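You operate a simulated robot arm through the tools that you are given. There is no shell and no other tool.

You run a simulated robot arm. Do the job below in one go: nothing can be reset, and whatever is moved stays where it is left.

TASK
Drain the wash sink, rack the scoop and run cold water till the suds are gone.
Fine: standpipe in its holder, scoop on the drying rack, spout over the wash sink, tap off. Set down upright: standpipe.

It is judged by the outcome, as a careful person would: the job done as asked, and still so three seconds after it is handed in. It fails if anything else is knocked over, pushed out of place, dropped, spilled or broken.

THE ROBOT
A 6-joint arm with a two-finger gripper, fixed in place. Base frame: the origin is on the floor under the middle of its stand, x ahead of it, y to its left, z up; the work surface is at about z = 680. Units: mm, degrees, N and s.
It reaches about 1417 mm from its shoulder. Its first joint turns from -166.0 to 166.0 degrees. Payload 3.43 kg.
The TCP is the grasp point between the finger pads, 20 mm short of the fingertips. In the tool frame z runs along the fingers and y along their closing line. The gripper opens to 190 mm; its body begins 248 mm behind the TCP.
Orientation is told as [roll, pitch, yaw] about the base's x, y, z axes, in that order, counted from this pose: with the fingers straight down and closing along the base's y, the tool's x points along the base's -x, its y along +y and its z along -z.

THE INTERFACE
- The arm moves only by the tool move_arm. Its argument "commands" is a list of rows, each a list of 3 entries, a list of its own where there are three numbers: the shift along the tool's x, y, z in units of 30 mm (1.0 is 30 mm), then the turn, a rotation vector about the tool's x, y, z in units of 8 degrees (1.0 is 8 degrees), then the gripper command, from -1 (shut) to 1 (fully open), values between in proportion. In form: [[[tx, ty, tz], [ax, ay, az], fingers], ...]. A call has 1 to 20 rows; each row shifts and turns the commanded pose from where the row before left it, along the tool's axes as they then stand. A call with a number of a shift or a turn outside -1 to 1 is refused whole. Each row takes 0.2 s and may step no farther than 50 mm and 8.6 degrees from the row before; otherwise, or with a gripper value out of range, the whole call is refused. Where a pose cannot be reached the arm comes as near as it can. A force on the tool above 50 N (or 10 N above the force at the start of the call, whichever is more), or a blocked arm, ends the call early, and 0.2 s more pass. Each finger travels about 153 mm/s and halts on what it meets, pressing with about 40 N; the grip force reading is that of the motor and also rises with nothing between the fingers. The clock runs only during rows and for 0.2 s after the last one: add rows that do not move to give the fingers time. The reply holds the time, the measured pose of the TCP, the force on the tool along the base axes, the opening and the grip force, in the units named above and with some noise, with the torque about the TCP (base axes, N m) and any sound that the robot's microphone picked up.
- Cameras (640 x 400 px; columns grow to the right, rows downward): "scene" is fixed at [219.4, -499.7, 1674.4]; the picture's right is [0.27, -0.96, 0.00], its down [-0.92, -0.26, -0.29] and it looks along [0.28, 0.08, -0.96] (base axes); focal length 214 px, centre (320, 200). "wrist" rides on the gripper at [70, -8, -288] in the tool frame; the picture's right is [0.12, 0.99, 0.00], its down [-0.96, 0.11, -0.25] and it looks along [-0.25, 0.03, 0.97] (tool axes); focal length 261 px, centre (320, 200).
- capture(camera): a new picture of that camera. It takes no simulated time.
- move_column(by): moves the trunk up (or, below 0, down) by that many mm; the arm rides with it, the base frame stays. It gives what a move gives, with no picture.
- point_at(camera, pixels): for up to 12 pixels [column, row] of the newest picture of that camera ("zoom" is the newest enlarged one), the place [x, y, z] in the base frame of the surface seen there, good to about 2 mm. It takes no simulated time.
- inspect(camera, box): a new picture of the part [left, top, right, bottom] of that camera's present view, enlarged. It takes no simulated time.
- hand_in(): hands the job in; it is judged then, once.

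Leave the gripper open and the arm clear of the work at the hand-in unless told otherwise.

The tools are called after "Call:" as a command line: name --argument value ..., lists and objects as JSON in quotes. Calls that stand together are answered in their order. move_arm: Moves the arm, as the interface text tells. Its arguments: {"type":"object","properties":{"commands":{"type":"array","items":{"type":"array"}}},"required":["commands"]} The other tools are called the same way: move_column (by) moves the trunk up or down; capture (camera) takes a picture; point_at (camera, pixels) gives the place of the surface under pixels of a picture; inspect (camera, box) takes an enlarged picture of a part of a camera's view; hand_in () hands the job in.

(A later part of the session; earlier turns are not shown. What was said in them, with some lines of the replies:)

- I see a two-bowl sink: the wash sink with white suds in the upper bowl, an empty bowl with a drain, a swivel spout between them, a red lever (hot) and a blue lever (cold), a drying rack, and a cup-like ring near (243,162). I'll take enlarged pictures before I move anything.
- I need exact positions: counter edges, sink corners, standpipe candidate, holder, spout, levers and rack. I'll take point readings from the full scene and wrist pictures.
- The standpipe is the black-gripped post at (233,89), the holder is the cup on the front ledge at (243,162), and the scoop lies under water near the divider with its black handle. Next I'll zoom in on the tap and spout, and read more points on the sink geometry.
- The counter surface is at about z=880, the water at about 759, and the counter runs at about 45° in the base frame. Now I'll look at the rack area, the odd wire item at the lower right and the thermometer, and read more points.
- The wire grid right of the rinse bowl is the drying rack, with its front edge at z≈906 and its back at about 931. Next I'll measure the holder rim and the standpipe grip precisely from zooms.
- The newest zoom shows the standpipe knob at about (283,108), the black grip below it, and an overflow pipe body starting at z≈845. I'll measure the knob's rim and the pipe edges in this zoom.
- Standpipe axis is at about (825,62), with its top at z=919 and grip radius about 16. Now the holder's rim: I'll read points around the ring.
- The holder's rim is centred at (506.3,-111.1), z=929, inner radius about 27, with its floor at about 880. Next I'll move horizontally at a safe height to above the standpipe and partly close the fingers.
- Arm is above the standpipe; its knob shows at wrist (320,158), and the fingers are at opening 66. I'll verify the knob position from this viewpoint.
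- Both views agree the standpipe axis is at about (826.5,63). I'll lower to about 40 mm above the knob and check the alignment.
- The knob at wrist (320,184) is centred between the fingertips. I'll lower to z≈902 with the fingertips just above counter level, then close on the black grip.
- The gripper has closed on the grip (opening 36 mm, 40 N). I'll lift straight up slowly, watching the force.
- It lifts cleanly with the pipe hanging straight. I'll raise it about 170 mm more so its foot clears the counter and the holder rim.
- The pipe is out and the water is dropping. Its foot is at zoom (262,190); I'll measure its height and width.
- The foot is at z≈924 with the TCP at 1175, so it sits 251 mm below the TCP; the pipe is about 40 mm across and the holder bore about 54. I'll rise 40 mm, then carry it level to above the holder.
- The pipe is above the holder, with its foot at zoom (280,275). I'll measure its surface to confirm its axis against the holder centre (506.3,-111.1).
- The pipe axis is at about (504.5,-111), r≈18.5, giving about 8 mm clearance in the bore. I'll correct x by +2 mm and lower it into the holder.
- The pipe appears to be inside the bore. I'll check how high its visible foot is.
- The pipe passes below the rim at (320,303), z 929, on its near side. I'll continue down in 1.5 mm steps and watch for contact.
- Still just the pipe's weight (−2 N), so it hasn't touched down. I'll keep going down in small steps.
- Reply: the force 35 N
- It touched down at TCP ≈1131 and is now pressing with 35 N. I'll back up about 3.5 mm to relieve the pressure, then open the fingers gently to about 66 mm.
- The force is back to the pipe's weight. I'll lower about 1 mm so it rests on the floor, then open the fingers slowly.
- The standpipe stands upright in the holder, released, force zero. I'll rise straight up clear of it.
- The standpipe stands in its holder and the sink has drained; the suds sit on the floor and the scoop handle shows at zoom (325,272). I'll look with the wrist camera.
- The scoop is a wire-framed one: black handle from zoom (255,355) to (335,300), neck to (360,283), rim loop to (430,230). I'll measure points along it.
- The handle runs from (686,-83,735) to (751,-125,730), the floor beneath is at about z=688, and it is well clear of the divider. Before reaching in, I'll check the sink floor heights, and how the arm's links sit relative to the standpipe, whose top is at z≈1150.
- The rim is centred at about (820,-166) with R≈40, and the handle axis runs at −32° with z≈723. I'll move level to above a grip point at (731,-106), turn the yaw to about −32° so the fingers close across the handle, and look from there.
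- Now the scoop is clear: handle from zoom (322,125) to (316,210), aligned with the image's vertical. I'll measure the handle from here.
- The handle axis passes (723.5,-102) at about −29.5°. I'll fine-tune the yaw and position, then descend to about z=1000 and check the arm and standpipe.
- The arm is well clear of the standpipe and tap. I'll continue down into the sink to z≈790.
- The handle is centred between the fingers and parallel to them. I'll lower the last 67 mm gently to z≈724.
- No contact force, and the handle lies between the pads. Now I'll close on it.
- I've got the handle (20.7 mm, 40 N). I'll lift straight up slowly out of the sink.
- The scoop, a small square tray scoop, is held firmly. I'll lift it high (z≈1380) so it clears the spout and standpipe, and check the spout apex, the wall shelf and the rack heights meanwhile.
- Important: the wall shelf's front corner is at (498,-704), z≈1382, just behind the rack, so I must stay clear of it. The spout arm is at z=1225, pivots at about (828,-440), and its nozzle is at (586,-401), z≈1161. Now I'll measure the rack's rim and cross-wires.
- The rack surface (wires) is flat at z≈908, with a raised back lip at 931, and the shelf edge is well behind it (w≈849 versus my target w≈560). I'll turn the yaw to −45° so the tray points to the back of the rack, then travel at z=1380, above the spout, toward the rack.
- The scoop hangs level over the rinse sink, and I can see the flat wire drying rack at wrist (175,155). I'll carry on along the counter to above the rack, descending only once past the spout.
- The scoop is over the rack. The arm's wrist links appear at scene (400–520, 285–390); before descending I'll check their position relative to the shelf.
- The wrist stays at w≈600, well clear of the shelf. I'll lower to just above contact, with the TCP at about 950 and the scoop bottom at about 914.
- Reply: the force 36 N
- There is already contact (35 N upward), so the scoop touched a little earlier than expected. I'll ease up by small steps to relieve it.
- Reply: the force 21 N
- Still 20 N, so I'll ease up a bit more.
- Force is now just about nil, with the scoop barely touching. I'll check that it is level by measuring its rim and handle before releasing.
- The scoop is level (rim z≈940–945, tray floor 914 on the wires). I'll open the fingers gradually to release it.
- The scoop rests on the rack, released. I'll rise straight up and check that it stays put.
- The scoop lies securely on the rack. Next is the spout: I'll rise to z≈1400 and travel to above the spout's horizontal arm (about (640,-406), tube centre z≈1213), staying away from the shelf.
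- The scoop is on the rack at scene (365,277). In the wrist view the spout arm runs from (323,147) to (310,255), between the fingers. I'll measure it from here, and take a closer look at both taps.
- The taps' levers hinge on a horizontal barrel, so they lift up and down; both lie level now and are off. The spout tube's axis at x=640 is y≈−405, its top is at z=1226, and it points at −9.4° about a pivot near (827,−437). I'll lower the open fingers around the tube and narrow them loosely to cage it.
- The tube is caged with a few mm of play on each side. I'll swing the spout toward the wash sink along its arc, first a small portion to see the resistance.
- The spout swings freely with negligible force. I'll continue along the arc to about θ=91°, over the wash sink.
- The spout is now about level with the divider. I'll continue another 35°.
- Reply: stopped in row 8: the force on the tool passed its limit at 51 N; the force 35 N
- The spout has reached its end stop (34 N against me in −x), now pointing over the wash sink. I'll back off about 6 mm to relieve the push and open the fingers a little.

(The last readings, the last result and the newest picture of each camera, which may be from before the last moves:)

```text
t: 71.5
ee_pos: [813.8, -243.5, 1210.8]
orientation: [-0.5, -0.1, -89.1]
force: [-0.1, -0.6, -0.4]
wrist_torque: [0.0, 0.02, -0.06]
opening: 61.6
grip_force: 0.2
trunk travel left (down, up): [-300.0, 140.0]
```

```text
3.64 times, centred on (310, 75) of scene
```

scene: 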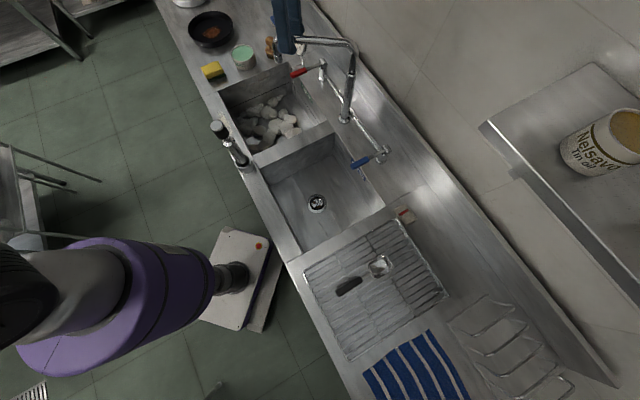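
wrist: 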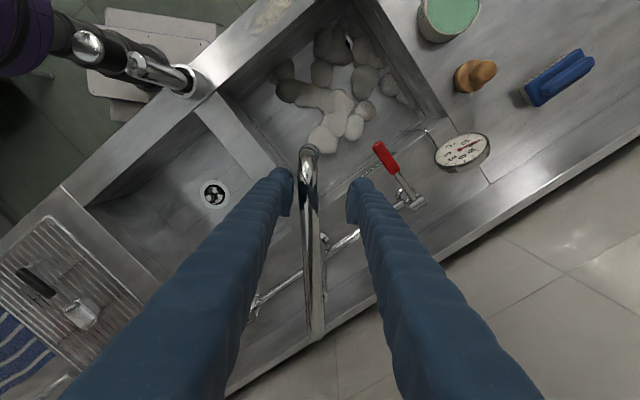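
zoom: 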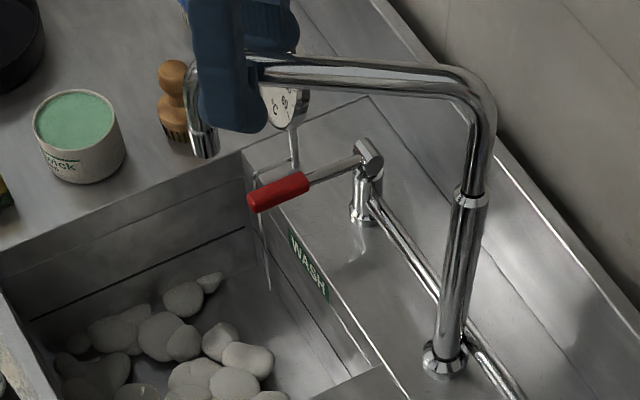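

I'll check where the nozzle now is in 3D relative to the wash bowl (u 322–688, w 471–833).

Call:
point_at --camera "zoom" --pixels '[[205, 140], [203, 152], [200, 110], [350, 70], [430, 82], [470, 130]]'

Call:
point_at --camera "wrist" --pixels '[[309, 148], [309, 165], [310, 200], [313, 260], [316, 320], [384, 155], [415, 203]]'

```text
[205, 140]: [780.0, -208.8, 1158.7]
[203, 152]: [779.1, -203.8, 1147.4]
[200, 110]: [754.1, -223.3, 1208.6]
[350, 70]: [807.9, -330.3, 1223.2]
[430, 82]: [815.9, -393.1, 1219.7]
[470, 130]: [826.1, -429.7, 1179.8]
```

```text
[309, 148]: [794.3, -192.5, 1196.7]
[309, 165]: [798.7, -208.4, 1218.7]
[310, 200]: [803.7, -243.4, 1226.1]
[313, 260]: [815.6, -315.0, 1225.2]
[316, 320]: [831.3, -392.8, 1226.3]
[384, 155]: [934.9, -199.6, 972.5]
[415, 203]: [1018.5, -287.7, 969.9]
```

The nozzle is at (790,−200), i.e. u≈417, w≈700, well inside the wash bowl. I'll lift the gripper straight up off the tube.

Call:
move_arm --commands '[[[0, -0.2, 0], [0, 0, 0], -0.3], [[0, 0, -0.5], [0, 0, 0], -0.3], [[0, 0, -1], [0, 0, 0], -0.3], [[0, 0, -1], [0, 0, 0], -0.3], [[0, 0, -1], [0, 0, 0], -0.3], [[0, 0, -1], [0, 0, 0], -0.3], [[0, 0, -1], [0, 0, 0], -0.3], [[0, 0, -1], [0, 0, 0], -0.3], [[0, 0, 0], [0, 0, 0], -0.3]]'

Call:
capture --camera "scene"

```text
t: 73.5
ee_pos: [807.9, -244.0, 1406.9]
orientation: [-0.6, 0.0, -89.1]
force: [1.1, -1.1, -0.2]
wrist_torque: [-0.02, 0.01, -0.02]
opening: 66.5
grip_force: 0.0
trunk travel left (down, up): [-300.0, 140.0]
```

```text
taken
```

scene: 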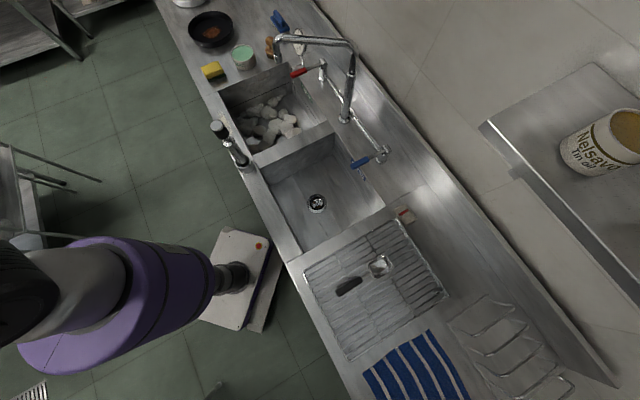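

Now the cold tap. I'll take a fresh enlarged view of the blue lever and measure points along it.

Call:
inspect --camera "scene" --box '[340, 140, 400, 180]'

Call:
point_at --camera "zoom" --pixels '[[140, 260], [170, 235], [215, 215], [260, 195], [300, 180], [340, 165], [420, 130], [460, 105], [490, 70], [515, 120], [440, 200], [145, 285]]'

```text
10.00 times, centred on (370, 160) of scene
```

zoom: 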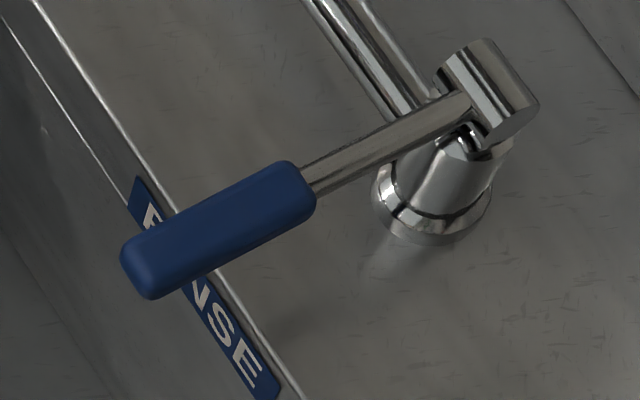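

```text
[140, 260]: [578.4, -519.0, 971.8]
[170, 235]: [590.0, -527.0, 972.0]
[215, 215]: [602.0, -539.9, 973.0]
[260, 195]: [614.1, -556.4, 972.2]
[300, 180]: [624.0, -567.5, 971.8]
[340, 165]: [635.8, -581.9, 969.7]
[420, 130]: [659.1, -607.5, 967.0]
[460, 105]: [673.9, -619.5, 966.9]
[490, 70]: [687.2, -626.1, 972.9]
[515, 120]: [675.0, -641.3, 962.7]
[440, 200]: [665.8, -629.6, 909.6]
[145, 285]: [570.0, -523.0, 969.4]
```

The lever grip runs from (573,−518) to (627,−570), axis z≈961, hinged on the barrel near (683,−631). I'll turn the yaw to −45° so the fingers close across the lever, and travel at z≈1407 to above its grip.

Call:
move_arm --commands '[[[0, 0, 0], [0, 0, -0.92], -0.3], [[0, 0, 0], [0, 0, -0.92], -0.3], [[0, 0, 0], [0, 0, -0.92], -0.3], [[0, 0, 0], [0, 0, -0.92], -0.3], [[0, 0, 0], [0, 0, -0.92], -0.3], [[0, 0, 0], [0, 0, -0.92], -0.3], [[-0.156, -0.983, 0], [0, 0, 0], -0.3], [[-0.156, -0.983, 0], [0, 0, 0], -0.3], [[-0.156, -0.983, 0], [0, 0, 0], -0.3], [[-0.156, -0.983, 0], [0, 0, 0], -0.3], [[-0.156, -0.983, 0], [0, 0, 0], -0.3], [[-0.156, -0.983, 0], [0, 0, 0], -0.3], [[-0.156, -0.983, 0], [0, 0, 0], -0.3], [[-0.156, -0.983, 0], [0, 0, 0], -0.3], [[-0.156, -0.983, 0], [0, 0, 0], -0.3], [[-0.156, -0.983, 0], [0, 0, 0], -0.3], [[-0.156, -0.983, 0], [0, 0, 0], -0.3], [[-0.156, -0.983, 0], [0, 0, 0], -0.3], [[0, 0, 0], [0, 0, 0], -0.3]]'

Call:
capture --camera "wrist"

Call:
capture --camera "scene"

```text
t: 77.5
ee_pos: [598.1, -534.4, 1407.5]
orientation: [-0.5, 0.4, -45.0]
force: [-0.4, 0.0, 0.1]
wrist_torque: [0.0, 0.01, 0.0]
opening: 66.6
grip_force: 0.0
trunk travel left (down, up): [-300.0, 140.0]
```

```text
taken
```

wrist: 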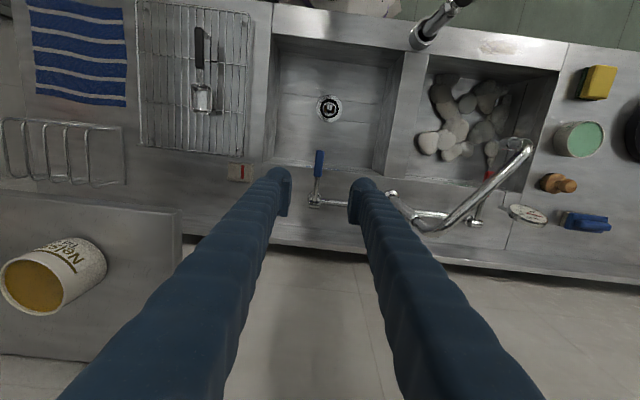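

```text
taken
```

scene: 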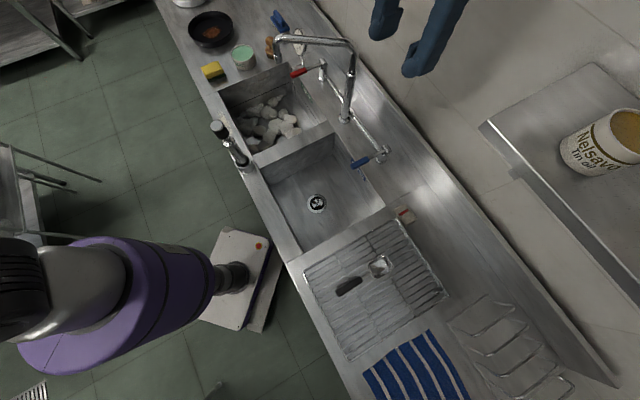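

From the wrist view the blue lever lies at (319,152)–(315,200), nicely aligned with the picture's vertical. I'll measure it and the shelf's near edge from here.

Call:
inspect --camera "wrist" --box '[280, 135, 360, 225]'

Call:
point_at --camera "zoom" --pixels '[[318, 85], [314, 130], [306, 100], [328, 100], [317, 100], [315, 160], [312, 185], [290, 290], [310, 310], [300, 210], [316, 115]]'

Call:
point_at --camera "wrist" --pixels '[[178, 215], [178, 255], [100, 202], [300, 240], [330, 260], [400, 255], [300, 250]]'

```text
4.44 times, centred on (320, 180) of wrist
```

zoom: 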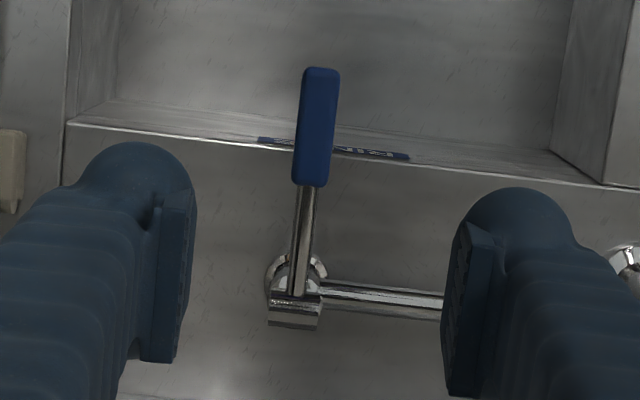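

```text
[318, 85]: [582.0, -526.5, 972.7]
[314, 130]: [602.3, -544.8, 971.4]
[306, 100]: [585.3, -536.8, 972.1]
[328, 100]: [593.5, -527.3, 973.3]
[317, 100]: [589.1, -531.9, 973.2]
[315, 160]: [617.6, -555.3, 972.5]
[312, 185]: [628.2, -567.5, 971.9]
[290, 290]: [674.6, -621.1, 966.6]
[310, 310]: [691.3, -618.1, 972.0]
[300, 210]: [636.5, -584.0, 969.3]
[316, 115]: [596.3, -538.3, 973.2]
```

```text
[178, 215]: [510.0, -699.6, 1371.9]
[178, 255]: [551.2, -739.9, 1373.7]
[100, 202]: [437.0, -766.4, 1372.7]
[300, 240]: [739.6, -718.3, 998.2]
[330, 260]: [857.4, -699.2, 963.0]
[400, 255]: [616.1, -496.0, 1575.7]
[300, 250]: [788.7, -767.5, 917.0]
```

Lever grip axis is u≈41.5 (a few mm off my TCP) and the top is at z=972. I'll level the slight tool tilt, shift 3.5 mm, and descend to z≈1020.

Call:
move_arm --commands '[[[0, -0.117, 0], [-0.0625, -0.05, 0], -0.3], [[0, 0, 1], [0, 0, 0], -0.3], [[0, 0, 1], [0, 0, 0], -0.3], [[0, 0, 1], [0, 0, 0], -0.3], [[0, 0, 1], [0, 0, 0], -0.3], [[0, 0, 1], [0, 0, 0], -0.3], [[0, 0, 1], [0, 0, 0], -0.3], [[0, 0, 1], [0, 0, 0], -0.3], [[0, 0, 1], [0, 0, 0], -0.3], [[0, 0, 1], [0, 0, 0], -0.3], [[0, 0, 1], [0, 0, 0], -0.3], [[0, 0, 1], [0, 0, 0], -0.3], [[0, 0, 1], [0, 0, 0], -0.3], [[0, 0, 0.9], [0, 0, 0], -0.3], [[0, 0, 0], [0, 0, 0], -0.3]]'

Call:
capture --camera "wrist"

Call:
capture --camera "scene"

```text
t: 80.8
ee_pos: [596.2, -536.7, 1021.1]
orientation: [0.1, 0.0, -45.0]
force: [-0.9, -0.3, -0.4]
wrist_torque: [0.01, 0.0, -0.01]
opening: 66.6
grip_force: 0.0
trunk travel left (down, up): [-300.0, 140.0]
```

```text
taken
```

wrist: 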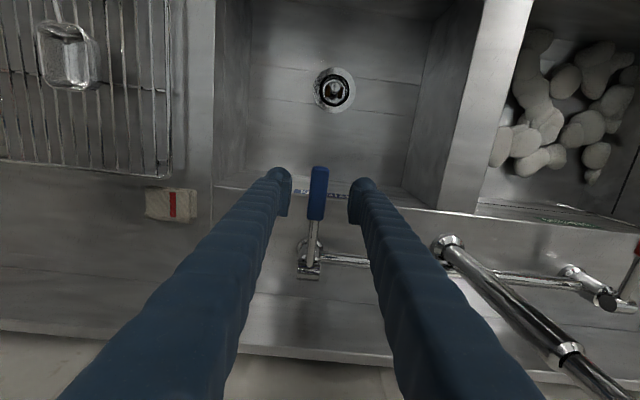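

```text
taken
```

scene: 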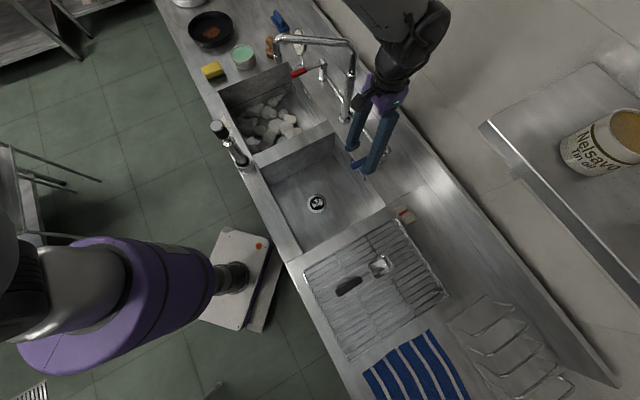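

The lever at wrist (317,192) is centred between the fingers. I'll lower to z≈962 and close on the blue grip.

Call:
move_arm --commands '[[[0, 0, 0.7], [0, 0, 0], -0.3], [[0, 0, 0.7], [0, 0, 0], -0.3], [[0, 0, 0.55], [0, 0, 0], -0.3], [[0, 0, 0], [0, 0, 0], -0.3], [[0, 0, 0], [0, 0, 0], -0.6], [[0, 0, 0], [0, 0, 0], -0.75], [[0, 0, 0], [0, 0, 0], -0.9], [[0, 0, 0], [0, 0, 0], -1], [[0, 0, 0], [0, 0, 0], -1]]'

Call:
inspect --camera "wrist" --box '[270, 140, 370, 290]'

```text
t: 82.8
ee_pos: [595.3, -538.9, 961.6]
orientation: [0.1, 0.1, -45.0]
force: [-11.5, -12.4, -3.1]
wrist_torque: [0.16, 0.26, 0.07]
opening: 22.4
grip_force: 45.4
trunk travel left (down, up): [-300.0, 140.0]
```

```text
2.67 times, centred on (320, 215) of wrist
```

zoom: 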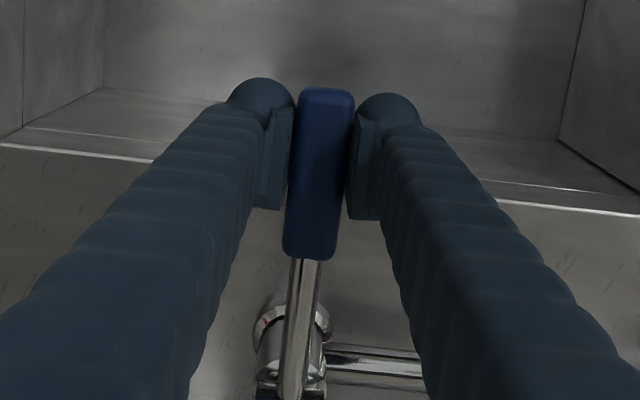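

The grip is on (22 mm), but the lever pushes sideways about 17 N along −u, so I'm slightly off centre. I'll shift 1.5 mm that way to relieve it.

Call:
move_arm --commands '[[[0, -0.05, 0], [0, 0, 0], -1], [[0, 0, 0], [0, 0, 0], -1]]'

```text
t: 83.3
ee_pos: [594.2, -537.5, 963.2]
orientation: [0.1, 0.0, -45.0]
force: [-4.3, -5.2, -1.2]
wrist_torque: [0.09, 0.02, 0.02]
opening: 22.4
grip_force: 44.6
trunk travel left (down, up): [-300.0, 140.0]
```

Better (about 6 N). Now I'll lift the lever gently along its arc about 10° and watch force, sound and the nozzle.

Call:
move_arm --commands '[[[0, -0.02, -0.12], [0, 0, 0], -1], [[0, 0, -0.18], [0, 0, 0], -1], [[-0.02, 0, -0.2], [0, 0, 0], -1], [[-0.03, 0, -0.2], [0, 0, 0], -1], [[0, 0, 0], [0, 0, 0], -1]]'

Call:
capture --camera "scene"

Call:
inspect --camera "wrist" --box '[270, 140, 370, 290]'

```text
t: 84.5
ee_pos: [595.8, -538.7, 983.9]
orientation: [0.1, 0.0, -44.9]
force: [-1.4, 4.0, -8.3]
wrist_torque: [0.74, 0.82, -0.04]
opening: 19.9
grip_force: 45.6
trunk travel left (down, up): [-300.0, 140.0]
```

```text
taken
```

scene: 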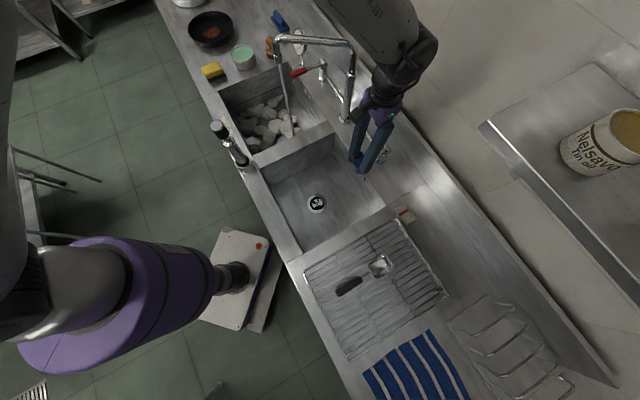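

```text
2.67 times, centred on (320, 215) of wrist
```

zoom: 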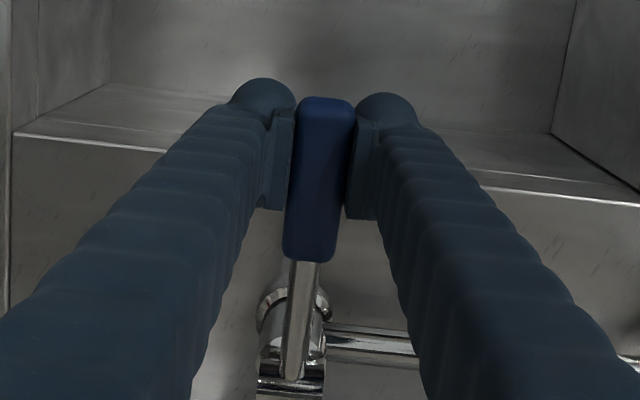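

A stream of water now falls from the nozzle into the wash bowl at scene (288,110). I'll zoom in to check where it lands and for splashing.

Call:
inspect --camera "scene" --box '[210, 30, 340, 150]'

Call:
capture --camera "wrist"

```text
3.33 times, centred on (275, 90) of scene
```

zoom: 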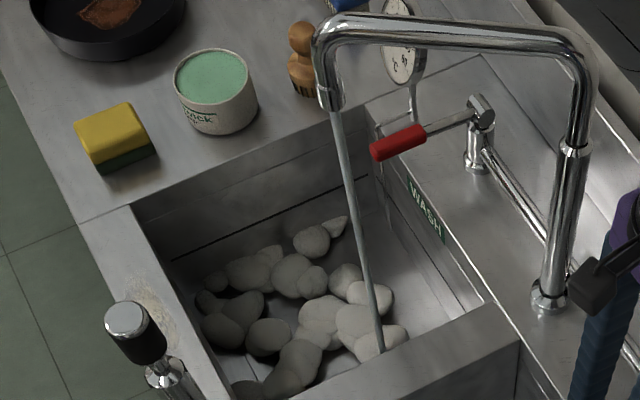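

```text
taken
```

wrist: 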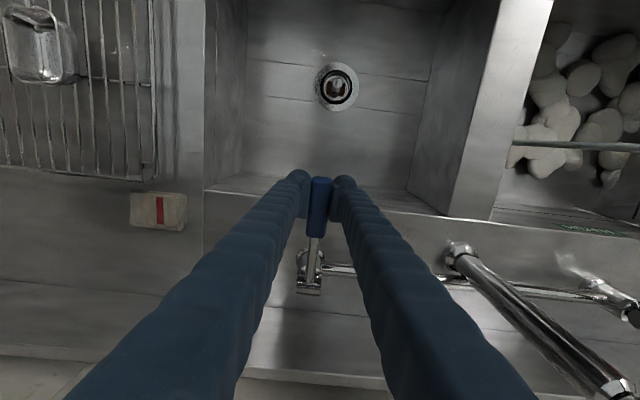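

The stream lands inside the wash bowl with no splash out. I'll hold the lever here for 4 s and see how the suds respond.

Call:
move_arm --commands '[[[0, 0, 0], [0, 0, 0], -1], [[0, 0, 0], [0, 0, 0], -1], [[0, 0, 0], [0, 0, 0], -1], [[0, 0, 0], [0, 0, 0], -1], [[0, 0, 0], [0, 0, 0], -1], [[0, 0, 0], [0, 0, 0], -1], [[0, 0, 0], [0, 0, 0], -1], [[0, 0, 0], [0, 0, 0], -1], [[0, 0, 0], [0, 0, 0], -1], [[0, 0, 0], [0, 0, 0], -1], [[0, 0, 0], [0, 0, 0], -1], [[0, 0, 0], [0, 0, 0], -1], [[0, 0, 0], [0, 0, 0], -1], [[0, 0, 0], [0, 0, 0], -1], [[0, 0, 0], [0, 0, 0], -1], [[0, 0, 0], [0, 0, 0], -1], [[0, 0, 0], [0, 0, 0], -1], [[0, 0, 0], [0, 0, 0], -1], [[0, 0, 0], [0, 0, 0], -1], [[0, 0, 0], [0, 0, 0], -1]]'

Call:
inspect --camera "scene" --box '[210, 30, 340, 150]'

```text
t: 88.8
ee_pos: [595.5, -540.7, 983.6]
orientation: [0.1, 0.0, -45.0]
force: [0.8, 7.6, -0.4]
wrist_torque: [0.12, 0.07, 0.15]
opening: 19.5
grip_force: 44.9
trunk travel left (down, up): [-300.0, 140.0]
```

```text
3.33 times, centred on (275, 90) of scene
```

zoom: 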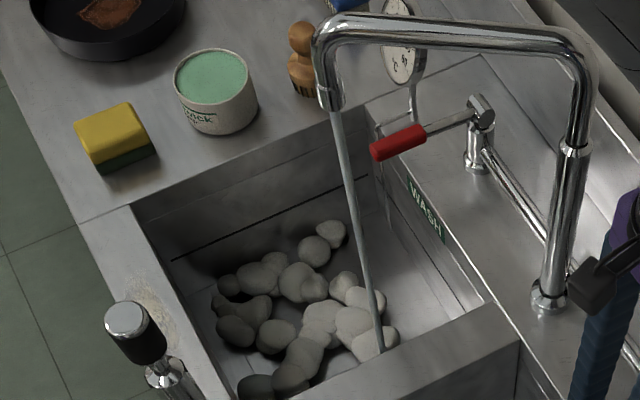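

The suds are shrinking, slowly. I'll lift the lever another ~10° for a stronger flow, then check the stream.

Call:
move_arm --commands '[[[-0.05, 0, -0.23], [0, 0, 0], -1], [[-0.06, 0, -0.23], [0, 0, 0], -1], [[-0.07, 0, -0.23], [0, 0, 0], -1], [[0, 0, 0], [0, 0, 0], -1]]'

Call:
inspect --camera "scene" --box '[210, 30, 340, 150]'

Call:
inspect --camera "wrist" --box '[270, 140, 370, 290]'

```text
t: 89.8
ee_pos: [600.2, -543.1, 1003.3]
orientation: [0.1, -0.1, -45.1]
force: [-2.8, 4.6, -9.3]
wrist_torque: [0.91, 0.85, 0.06]
opening: 19.5
grip_force: 45.2
trunk travel left (down, up): [-300.0, 140.0]
```

```text
3.33 times, centred on (275, 90) of scene
```

zoom: 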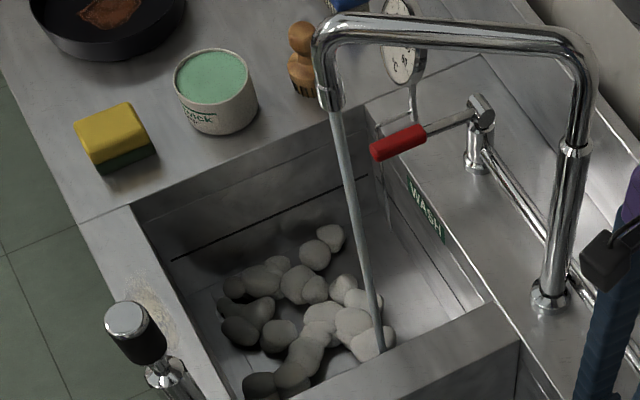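

```text
2.67 times, centred on (320, 215) of wrist
```

zoom: 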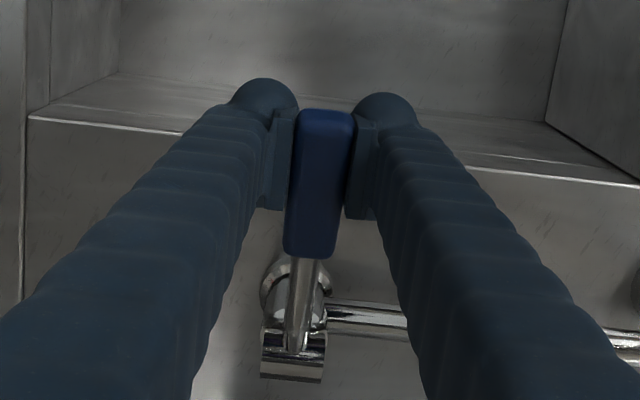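

The stream is a little stronger and still lands well inside. I'll hold for 8 s while the suds rinse away.

Call:
move_arm --commands '[[[0, 0, 0], [0, 0, 0], -1], [[0, 0, 0], [0, 0, 0], -1], [[0, 0, 0], [0, 0, 0], -1], [[0, 0, 0], [0, 0, 0], -1], [[0, 0, 0], [0, 0, 0], -1], [[0, 0, 0], [0, 0, 0], -1], [[0, 0, 0], [0, 0, 0], -1], [[0, 0, 0], [0, 0, 0], -1], [[0, 0, 0], [0, 0, 0], -1], [[0, 0, 0], [0, 0, 0], -1], [[0, 0, 0], [0, 0, 0], -1], [[0, 0, 0], [0, 0, 0], -1], [[0, 0, 0], [0, 0, 0], -1], [[0, 0, 0], [0, 0, 0], -1], [[0, 0, 0], [0, 0, 0], -1], [[0, 0, 0], [0, 0, 0], -1], [[0, 0, 0], [0, 0, 0], -1], [[0, 0, 0], [0, 0, 0], -1], [[0, 0, 0], [0, 0, 0], -1], [[0, 0, 0], [0, 0, 0], -1]]'

Call:
move_arm --commands '[[[0, 0, 0], [0, 0, 0], -1], [[0, 0, 0], [0, 0, 0], -1], [[0, 0, 0], [0, 0, 0], -1], [[0, 0, 0], [0, 0, 0], -1], [[0, 0, 0], [0, 0, 0], -1], [[0, 0, 0], [0, 0, 0], -1], [[0, 0, 0], [0, 0, 0], -1], [[0, 0, 0], [0, 0, 0], -1], [[0, 0, 0], [0, 0, 0], -1], [[0, 0, 0], [0, 0, 0], -1], [[0, 0, 0], [0, 0, 0], -1], [[0, 0, 0], [0, 0, 0], -1], [[0, 0, 0], [0, 0, 0], -1], [[0, 0, 0], [0, 0, 0], -1], [[0, 0, 0], [0, 0, 0], -1], [[0, 0, 0], [0, 0, 0], -1], [[0, 0, 0], [0, 0, 0], -1], [[0, 0, 0], [0, 0, 0], -1], [[0, 0, 0], [0, 0, 0], -1], [[0, 0, 0], [0, 0, 0], -1]]'

Call:
inspect --camera "scene" --box '[210, 30, 340, 150]'

```text
t: 94.0
ee_pos: [600.8, -542.6, 1003.6]
orientation: [0.1, 0.0, -45.0]
force: [2.8, -3.1, 2.2]
wrist_torque: [-0.3, -0.35, -0.02]
opening: 19.5
grip_force: 44.8
trunk travel left (down, up): [-300.0, 140.0]
```

```text
t: 98.2
ee_pos: [600.3, -543.1, 1003.7]
orientation: [0.1, 0.1, -45.0]
force: [0.9, -2.4, -3.3]
wrist_torque: [0.07, 0.1, -0.01]
opening: 19.3
grip_force: 44.9
trunk travel left (down, up): [-300.0, 140.0]
```

```text
3.33 times, centred on (275, 90) of scene
```

zoom: 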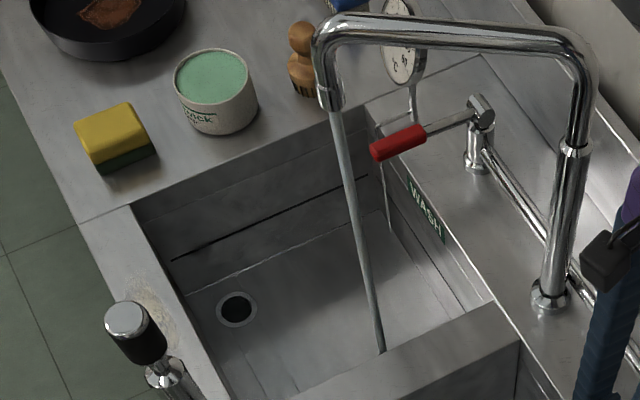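

The visible floor of the wash bowl is clear and its drain shows. A strip by the divider is hidden in this view, so I'll check it with the wrist camera before shutting off.

Call:
capture --camera "wrist"

Call:
inspect --camera "wrist" --box '[480, 0, 640, 240]'

```text
taken
```

wrist: 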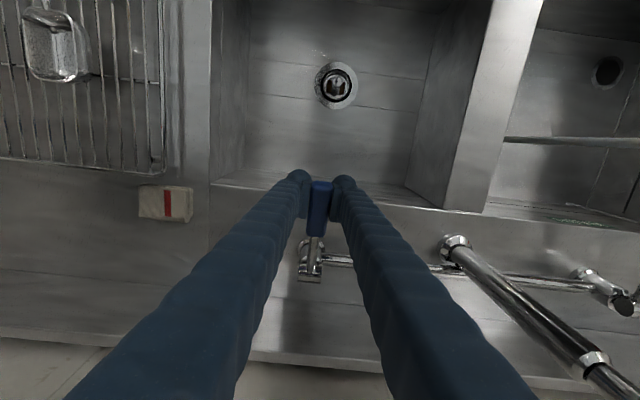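

```text
1.67 times, centred on (560, 120) of wrist
```

zoom: 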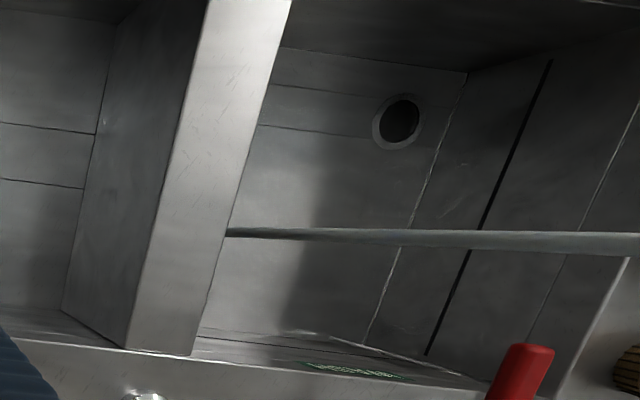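

No suds are visible anywhere. I'll let it run 2 s more to be sure for the hidden strip, then lower the lever back along its arc to shut the tap.

Call:
move_arm --commands '[[[0, 0, 0], [0, 0, 0], -1], [[0, 0, 0], [0, 0, 0], -1], [[0, 0, 0], [0, 0, 0], -1], [[0, 0, 0], [0, 0, 0], -1], [[0, 0, 0], [0, 0, 0], -1], [[0, 0, 0], [0, 0, 0], -1], [[0, 0, 0], [0, 0, 0], -1], [[0, 0, 0], [0, 0, 0], -1], [[0, 0, 0], [0, 0, 0], -1], [[0, 0, 0], [0, 0, 0], -1], [[0.07, 0, 0.23], [0, 0, 0], -1], [[0.06, 0, 0.23], [0, 0, 0], -1], [[0.05, 0, 0.23], [0, 0, 0], -1], [[0.03, 0, 0.2], [0, 0, 0], -1], [[0.02, 0, 0.2], [0, 0, 0], -1], [[0, 0, 0.18], [0, 0, 0], -1], [[0, 0, 0.1], [0, 0, 0], -1], [[0, 0, 0], [0, 0, 0], -1]]'

Call:
inspect --camera "scene" --box '[210, 30, 340, 150]'

Call:
inspect --camera "wrist" --box '[270, 140, 370, 290]'

```text
t: 102.0
ee_pos: [594.2, -537.6, 962.9]
orientation: [0.1, 0.0, -45.0]
force: [2.2, 5.6, 11.8]
wrist_torque: [-1.2, -0.86, 0.0]
opening: 19.3
grip_force: 44.8
trunk travel left (down, up): [-300.0, 140.0]
```

```text
3.33 times, centred on (275, 90) of scene
```

zoom: 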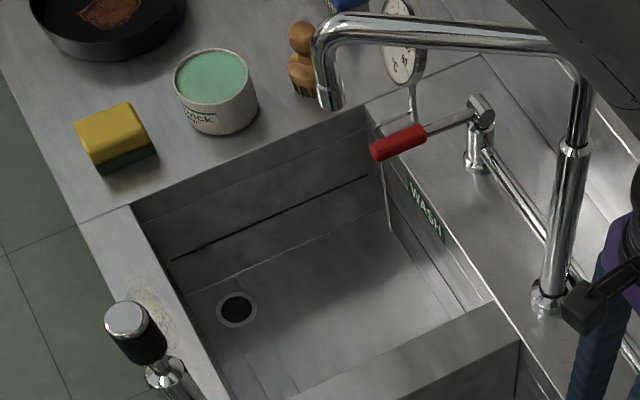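

```text
2.67 times, centred on (320, 215) of wrist
```

zoom: 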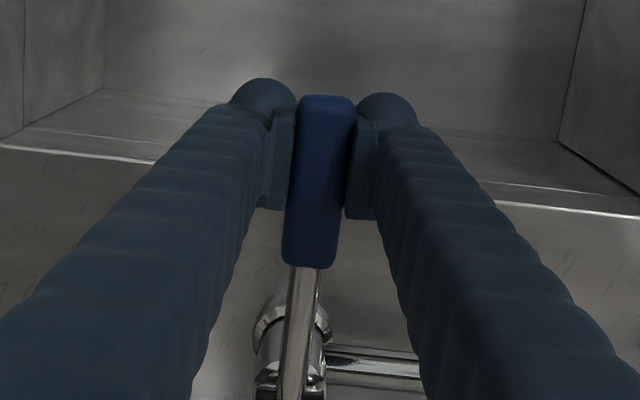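

The stream has stopped and there's about 12 N resistance. I'll check the lever's height against its original z≈972 along its length.

Call:
point_at --camera "zoom" --pixels '[[328, 110], [322, 150], [315, 200], [310, 250], [303, 290], [295, 340]]'

```text
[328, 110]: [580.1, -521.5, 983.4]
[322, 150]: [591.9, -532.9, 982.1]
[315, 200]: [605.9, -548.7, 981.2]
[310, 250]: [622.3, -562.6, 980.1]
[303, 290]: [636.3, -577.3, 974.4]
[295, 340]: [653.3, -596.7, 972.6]
```

The lever's top is at 980–983, so it still sits about 5° above its original level (it slipped a bit in my grip). I'll lower it further, in small steps, to its fully closed position.

Call:
move_arm --commands '[[[0, 0, 0.1], [0, 0, 0], -1], [[0, 0, 0.1], [0, 0, 0], -1], [[0, 0, 0], [0, 0, 0], -1]]'

Call:
inspect --camera "wrist" --box '[270, 140, 370, 290]'

Call:
point_at --camera "zoom" --pixels '[[328, 110], [322, 150], [315, 200], [310, 250], [303, 290], [295, 340]]'

```text
t: 102.8
ee_pos: [594.4, -537.6, 957.7]
orientation: [0.1, 0.0, -45.0]
force: [-1.0, 7.3, 10.9]
wrist_torque: [-1.08, -0.96, 0.01]
opening: 19.6
grip_force: 45.1
trunk travel left (down, up): [-300.0, 140.0]
```

```text
2.67 times, centred on (320, 215) of wrist
```

zoom: 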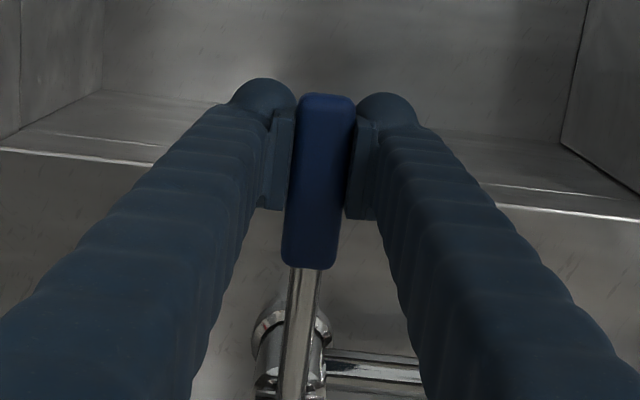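

```text
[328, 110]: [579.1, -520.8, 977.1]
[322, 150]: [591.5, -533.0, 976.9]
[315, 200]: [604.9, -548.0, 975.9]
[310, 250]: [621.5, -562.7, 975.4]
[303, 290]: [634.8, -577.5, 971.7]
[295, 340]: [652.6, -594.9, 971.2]
```

Lever top is now at 975–977. About 4–5 mm more.

Call:
move_arm --commands '[[[0, 0, 0.08], [0, 0, 0], -1], [[0, 0, 0.07], [0, 0, 0], -1], [[0, 0, 0], [0, 0, 0], -1]]'

Call:
inspect --camera "wrist" --box '[270, 140, 370, 290]'

Call:
point_at --camera "zoom" --pixels '[[328, 110], [322, 150], [315, 200], [310, 250], [303, 290], [295, 340]]'

```text
t: 103.5
ee_pos: [593.7, -537.8, 954.2]
orientation: [0.1, -0.1, -45.0]
force: [-0.8, 10.1, 12.8]
wrist_torque: [-0.92, -0.85, 0.01]
opening: 19.6
grip_force: 44.5
trunk travel left (down, up): [-300.0, 140.0]
```

```text
2.67 times, centred on (320, 215) of wrist
```

zoom: 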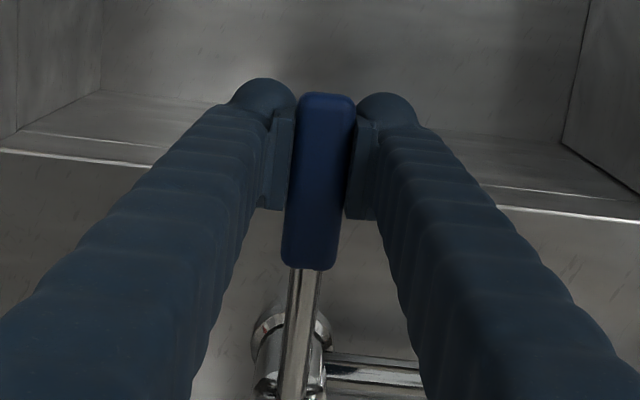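

```text
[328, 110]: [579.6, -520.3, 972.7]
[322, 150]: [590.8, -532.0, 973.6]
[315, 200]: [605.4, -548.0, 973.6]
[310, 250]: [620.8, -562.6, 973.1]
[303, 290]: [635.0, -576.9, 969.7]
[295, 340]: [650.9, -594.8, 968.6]
```

The lever is level at about 973, its original position to within a millimetre. One more 1 mm nudge to seat it, then I'll check the readings.

Call:
move_arm --commands '[[[0, 0, 0.04], [0, 0, 0], -1], [[0, 0, 0], [0, 0, 0], -1]]'

Call:
inspect --camera "wrist" --box '[270, 140, 370, 290]'

Call:
point_at --camera "zoom" --pixels '[[328, 110], [322, 150], [315, 200], [310, 250], [303, 290], [295, 340]]'

Call:
inspect --camera "scene" --box '[210, 30, 340, 150]'

```text
t: 104.2
ee_pos: [594.5, -537.6, 953.1]
orientation: [0.0, -0.2, -44.9]
force: [1.0, 12.5, 21.9]
wrist_torque: [-0.88, -0.81, 0.03]
opening: 19.6
grip_force: 45.0
trunk travel left (down, up): [-300.0, 140.0]
```

```text
2.67 times, centred on (320, 215) of wrist
```

zoom: 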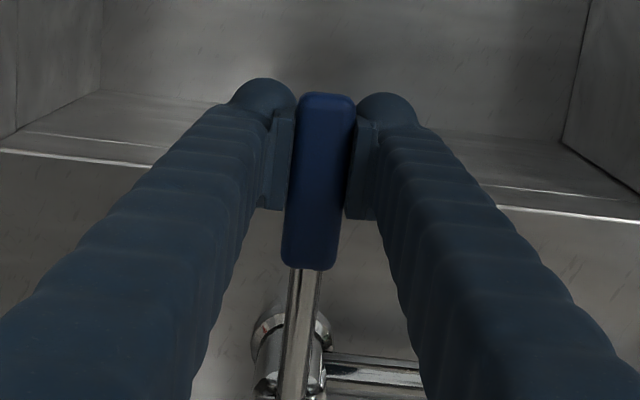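

```text
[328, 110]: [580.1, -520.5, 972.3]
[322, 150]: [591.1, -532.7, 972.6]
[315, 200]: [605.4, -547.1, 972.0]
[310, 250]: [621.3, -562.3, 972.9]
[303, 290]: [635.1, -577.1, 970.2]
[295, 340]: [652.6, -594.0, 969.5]
```

```text
3.33 times, centred on (275, 90) of scene
```

zoom: 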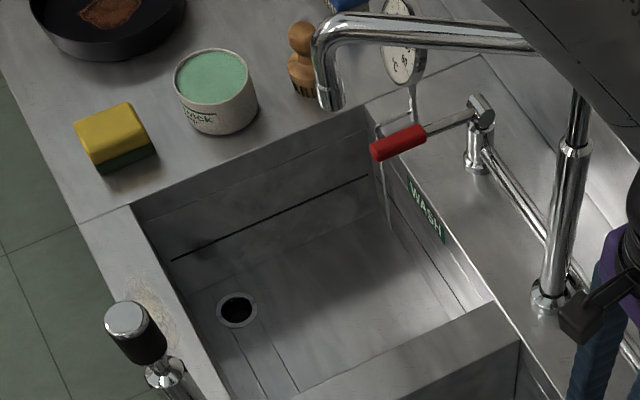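

The force rose to 22 N, so the lever is against its closed stop and level at z=972, with no water flowing. I'll open the fingers and rise straight up off the lever.

Call:
move_arm --commands '[[[0, 0, 0], [0, 0, 0], -0.75], [[0, 0, 0], [0, 0, 0], -0.5], [[0, 0, 0], [0, 0, 0], -0.3], [[0, 0, 0], [0, 0, 0], -0.3], [[0, 0, 0], [0, 0, 0], -0.3], [[0, 0, -0.5], [0, 0, 0], -0.3], [[0, 0, -1], [0, 0, 0], -0.3], [[0, 0, -1], [0, 0, 0], -0.3], [[0, 0, -1], [0, 0, 0], -0.3], [[0, 0, -1], [0, 0, 0], -0.3], [[0, 0, -1], [0, 0, 0], -0.3], [[0, 0, -1], [0, 0, 0], -0.3], [[0, 0, -1], [0, 0, 0], -0.3], [[0, 0, -1], [0, 0, 0], -0.3], [[0, 0, -1], [0, 0, 0], -0.3], [[0, 0, -1], [0, 0, 0], -0.3], [[0, 0, -1], [0, 0, 0], -0.3], [[0, 0, -1], [0, 0, 0], -0.3], [[0, 0, -1], [0, 0, 0], -0.3], [[0, 0, -1], [0, 0, 0], -0.3]]'

Call:
capture --camera "wrist"

Call:
capture --camera "scene"

```text
t: 108.3
ee_pos: [593.6, -538.4, 1388.0]
orientation: [0.0, 0.0, -45.0]
force: [-0.1, 0.2, 0.1]
wrist_torque: [-0.01, -0.03, 0.02]
opening: 66.7
grip_force: 0.1
trunk travel left (down, up): [-300.0, 140.0]
```

```text
taken
```

wrist: 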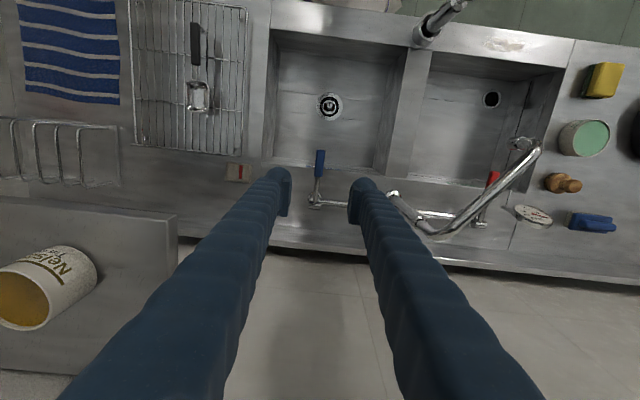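

```text
taken
```

scene: 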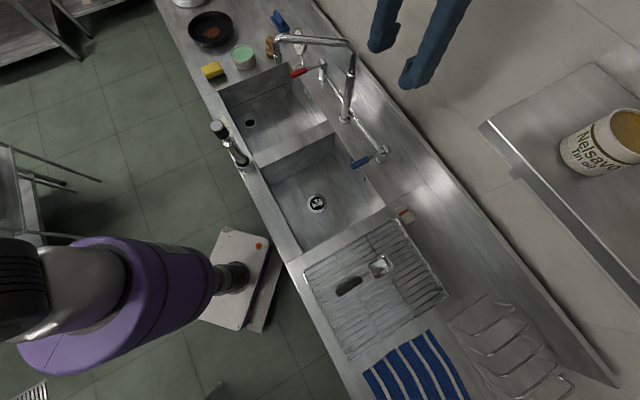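

The bowl looks clean, the spout is over the wash sink, the standpipe is in its holder and the scoop is on the rack. I'll zoom in on both views for leftover suds, drips, and the lever's position.

Call:
inspect --camera "wrist" --box '[390, 30, 580, 240]'

Call:
inspect --camera "scene" --box '[210, 30, 340, 180]'

Call:
inspect --camera "scene" --box '[320, 140, 460, 320]'

Call:
point_at --camera "wrist" --pixels '[[320, 155], [319, 165], [318, 175], [197, 95], [196, 45], [443, 10]]'

```text
1.90 times, centred on (485, 135) of wrist
```

zoom: 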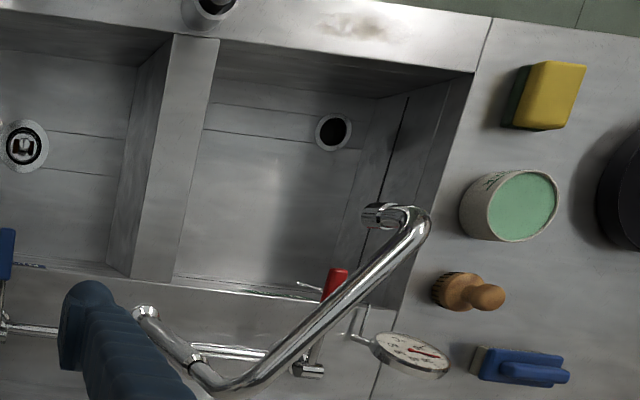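

```text
2.67 times, centred on (275, 105) of scene
```

zoom: 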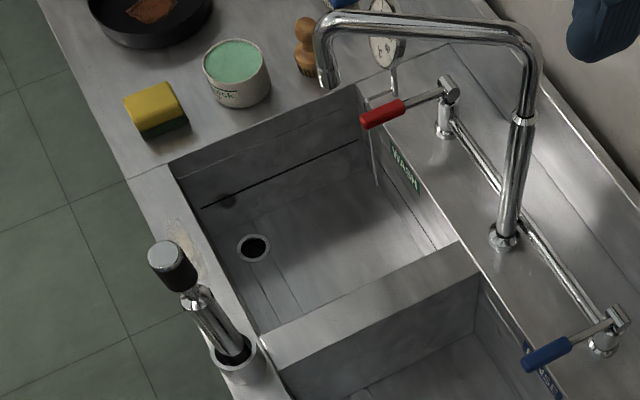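

```text
2.22 times, centred on (390, 230) of scene
```

zoom: 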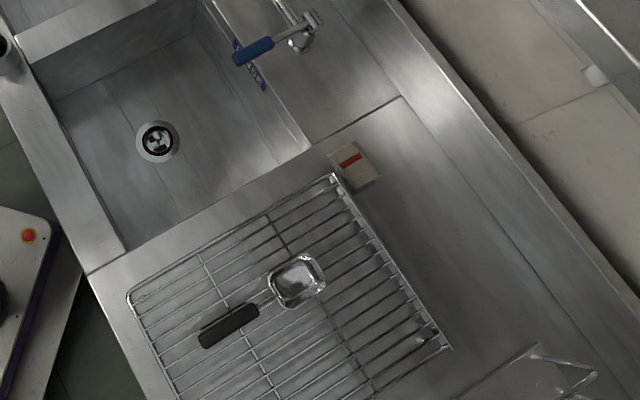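

```text
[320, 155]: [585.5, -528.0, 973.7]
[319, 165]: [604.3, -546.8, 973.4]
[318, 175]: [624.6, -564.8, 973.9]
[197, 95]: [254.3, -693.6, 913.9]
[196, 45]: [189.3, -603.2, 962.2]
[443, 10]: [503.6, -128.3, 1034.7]
```

Everything is in place: lever level and closed, no stream, clean empty bowl, scoop steady on the rack. I'll retract the arm to its starting pose, high and clear, and open the gripper fully.

Call:
move_arm --commands '[[[0.725, 0.54, -0.09], [0, 0, 0], -0.3], [[0.725, 0.54, -0.09], [0, 0, 0], -0.3], [[0.725, 0.54, -0.09], [0, 0, 0], -0.3], [[0.725, 0.54, -0.09], [0, 0, 0], -0.3], [[0.725, 0.54, -0.09], [0, 0, 0], -0.3], [[0.725, 0.54, -0.09], [0, 0, 0], -0.3], [[0.725, 0.54, -0.09], [0, 0, 0], -0.3], [[0.725, 0.54, -0.09], [0, 0, 0], -0.3], [[0, 0, 0], [0, 0, -0.94], -0.3], [[0, 0, 0], [0, 0, -0.94], -0.3], [[0, 0, 0], [0, 0, -0.94], 0], [[0, 0, 0], [0, 0, -0.94], 0.4], [[0, 0, 0], [0, 0, -0.94], 0.8], [[0, 0, 0], [0, 0, -0.94], 1], [[0, 0, 0], [0, 0, 0], 1], [[0, 0, 0], [0, 0, 0], 1], [[0, 0, 0], [0, 0, 0], 1]]'

Call:
capture --camera "scene"

Call:
capture --camera "wrist"

Call:
inspect --camera "scene" --box '[210, 30, 340, 180]'

```text
t: 112.0
ee_pos: [563.7, -323.8, 1408.4]
orientation: [0.0, -0.1, 0.3]
force: [0.1, 0.4, 0.6]
wrist_torque: [0.0, 0.02, 0.01]
opening: 189.8
grip_force: 0.1
trunk travel left (down, up): [-300.0, 140.0]
```

```text
taken
```

scene: 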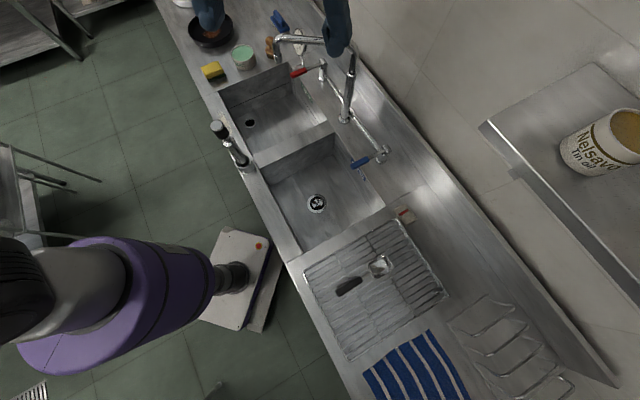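

```text
taken
```

wrist: 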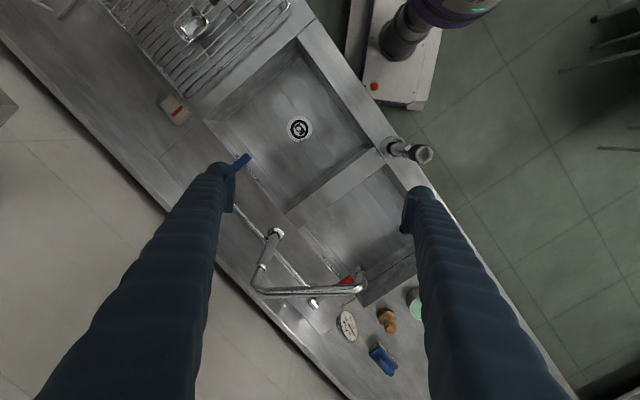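

```text
2.67 times, centred on (275, 105) of scene
```

zoom: 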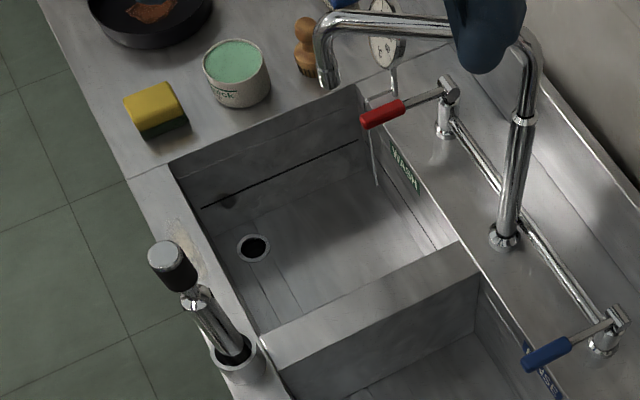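

All good: arm at its starting pose with the gripper open. One small dark mark shows on the far wall of the wash bowl at zoom (228,200); I'll look closer, and check the divider side from the wrist view.

Call:
inspect --camera "scene" --box '[225, 80, 285, 130]'

Call:
inspect --camera "wrist" --box '[300, 140, 440, 310]'

```text
8.00 times, centred on (255, 105) of scene
```

zoom: 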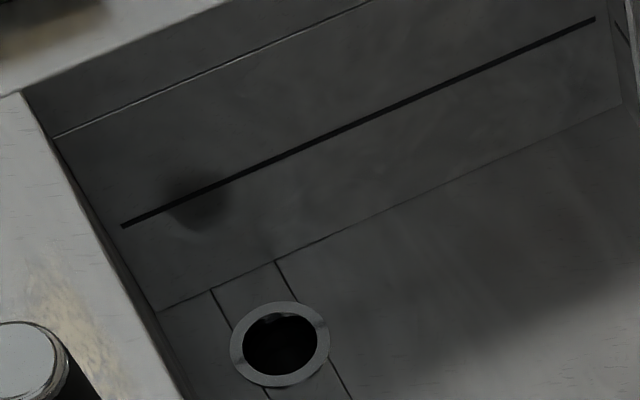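

```text
2.35 times, centred on (370, 225) of wrist
```

zoom: 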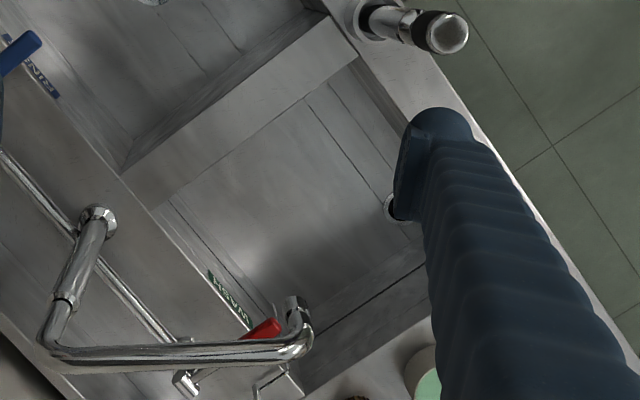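

The dark mark is only the standpipe's shadow. The wash bowl is drained and free of suds, including along the divider. The tap is off, the spout is over the wash sink, the standpipe stands upright in its holder, the scoop is on the drying rack, and the arm is clear with the gripper open. Handing in.

Call:
hand_in

```text
The job is handed in.
```

The job is done and handed in; no verdict came back.

- **Wash sink:** I pulled the standpipe and the sink drained. Cold water then ran for about 18 seconds until no suds were visible from either camera.
- **Standpipe:** it is standing upright in its holder on the front ledge.
- **Scoop:** it is lying level on the flat wire rack beside the rinse sink. I took that one, not the plate rack with the U-shaped dividers, to be the drying rack.
- **Spout:** it points over the wash sink. Swinging it there, I pushed it against its end stop with about 50 N before backing off; it looks undamaged.
- **Tap:** the cold lever is back against its closed stop and no water is flowing.

I saw nothing else moved or spilled. The arm is back at its starting position with the gripper open.
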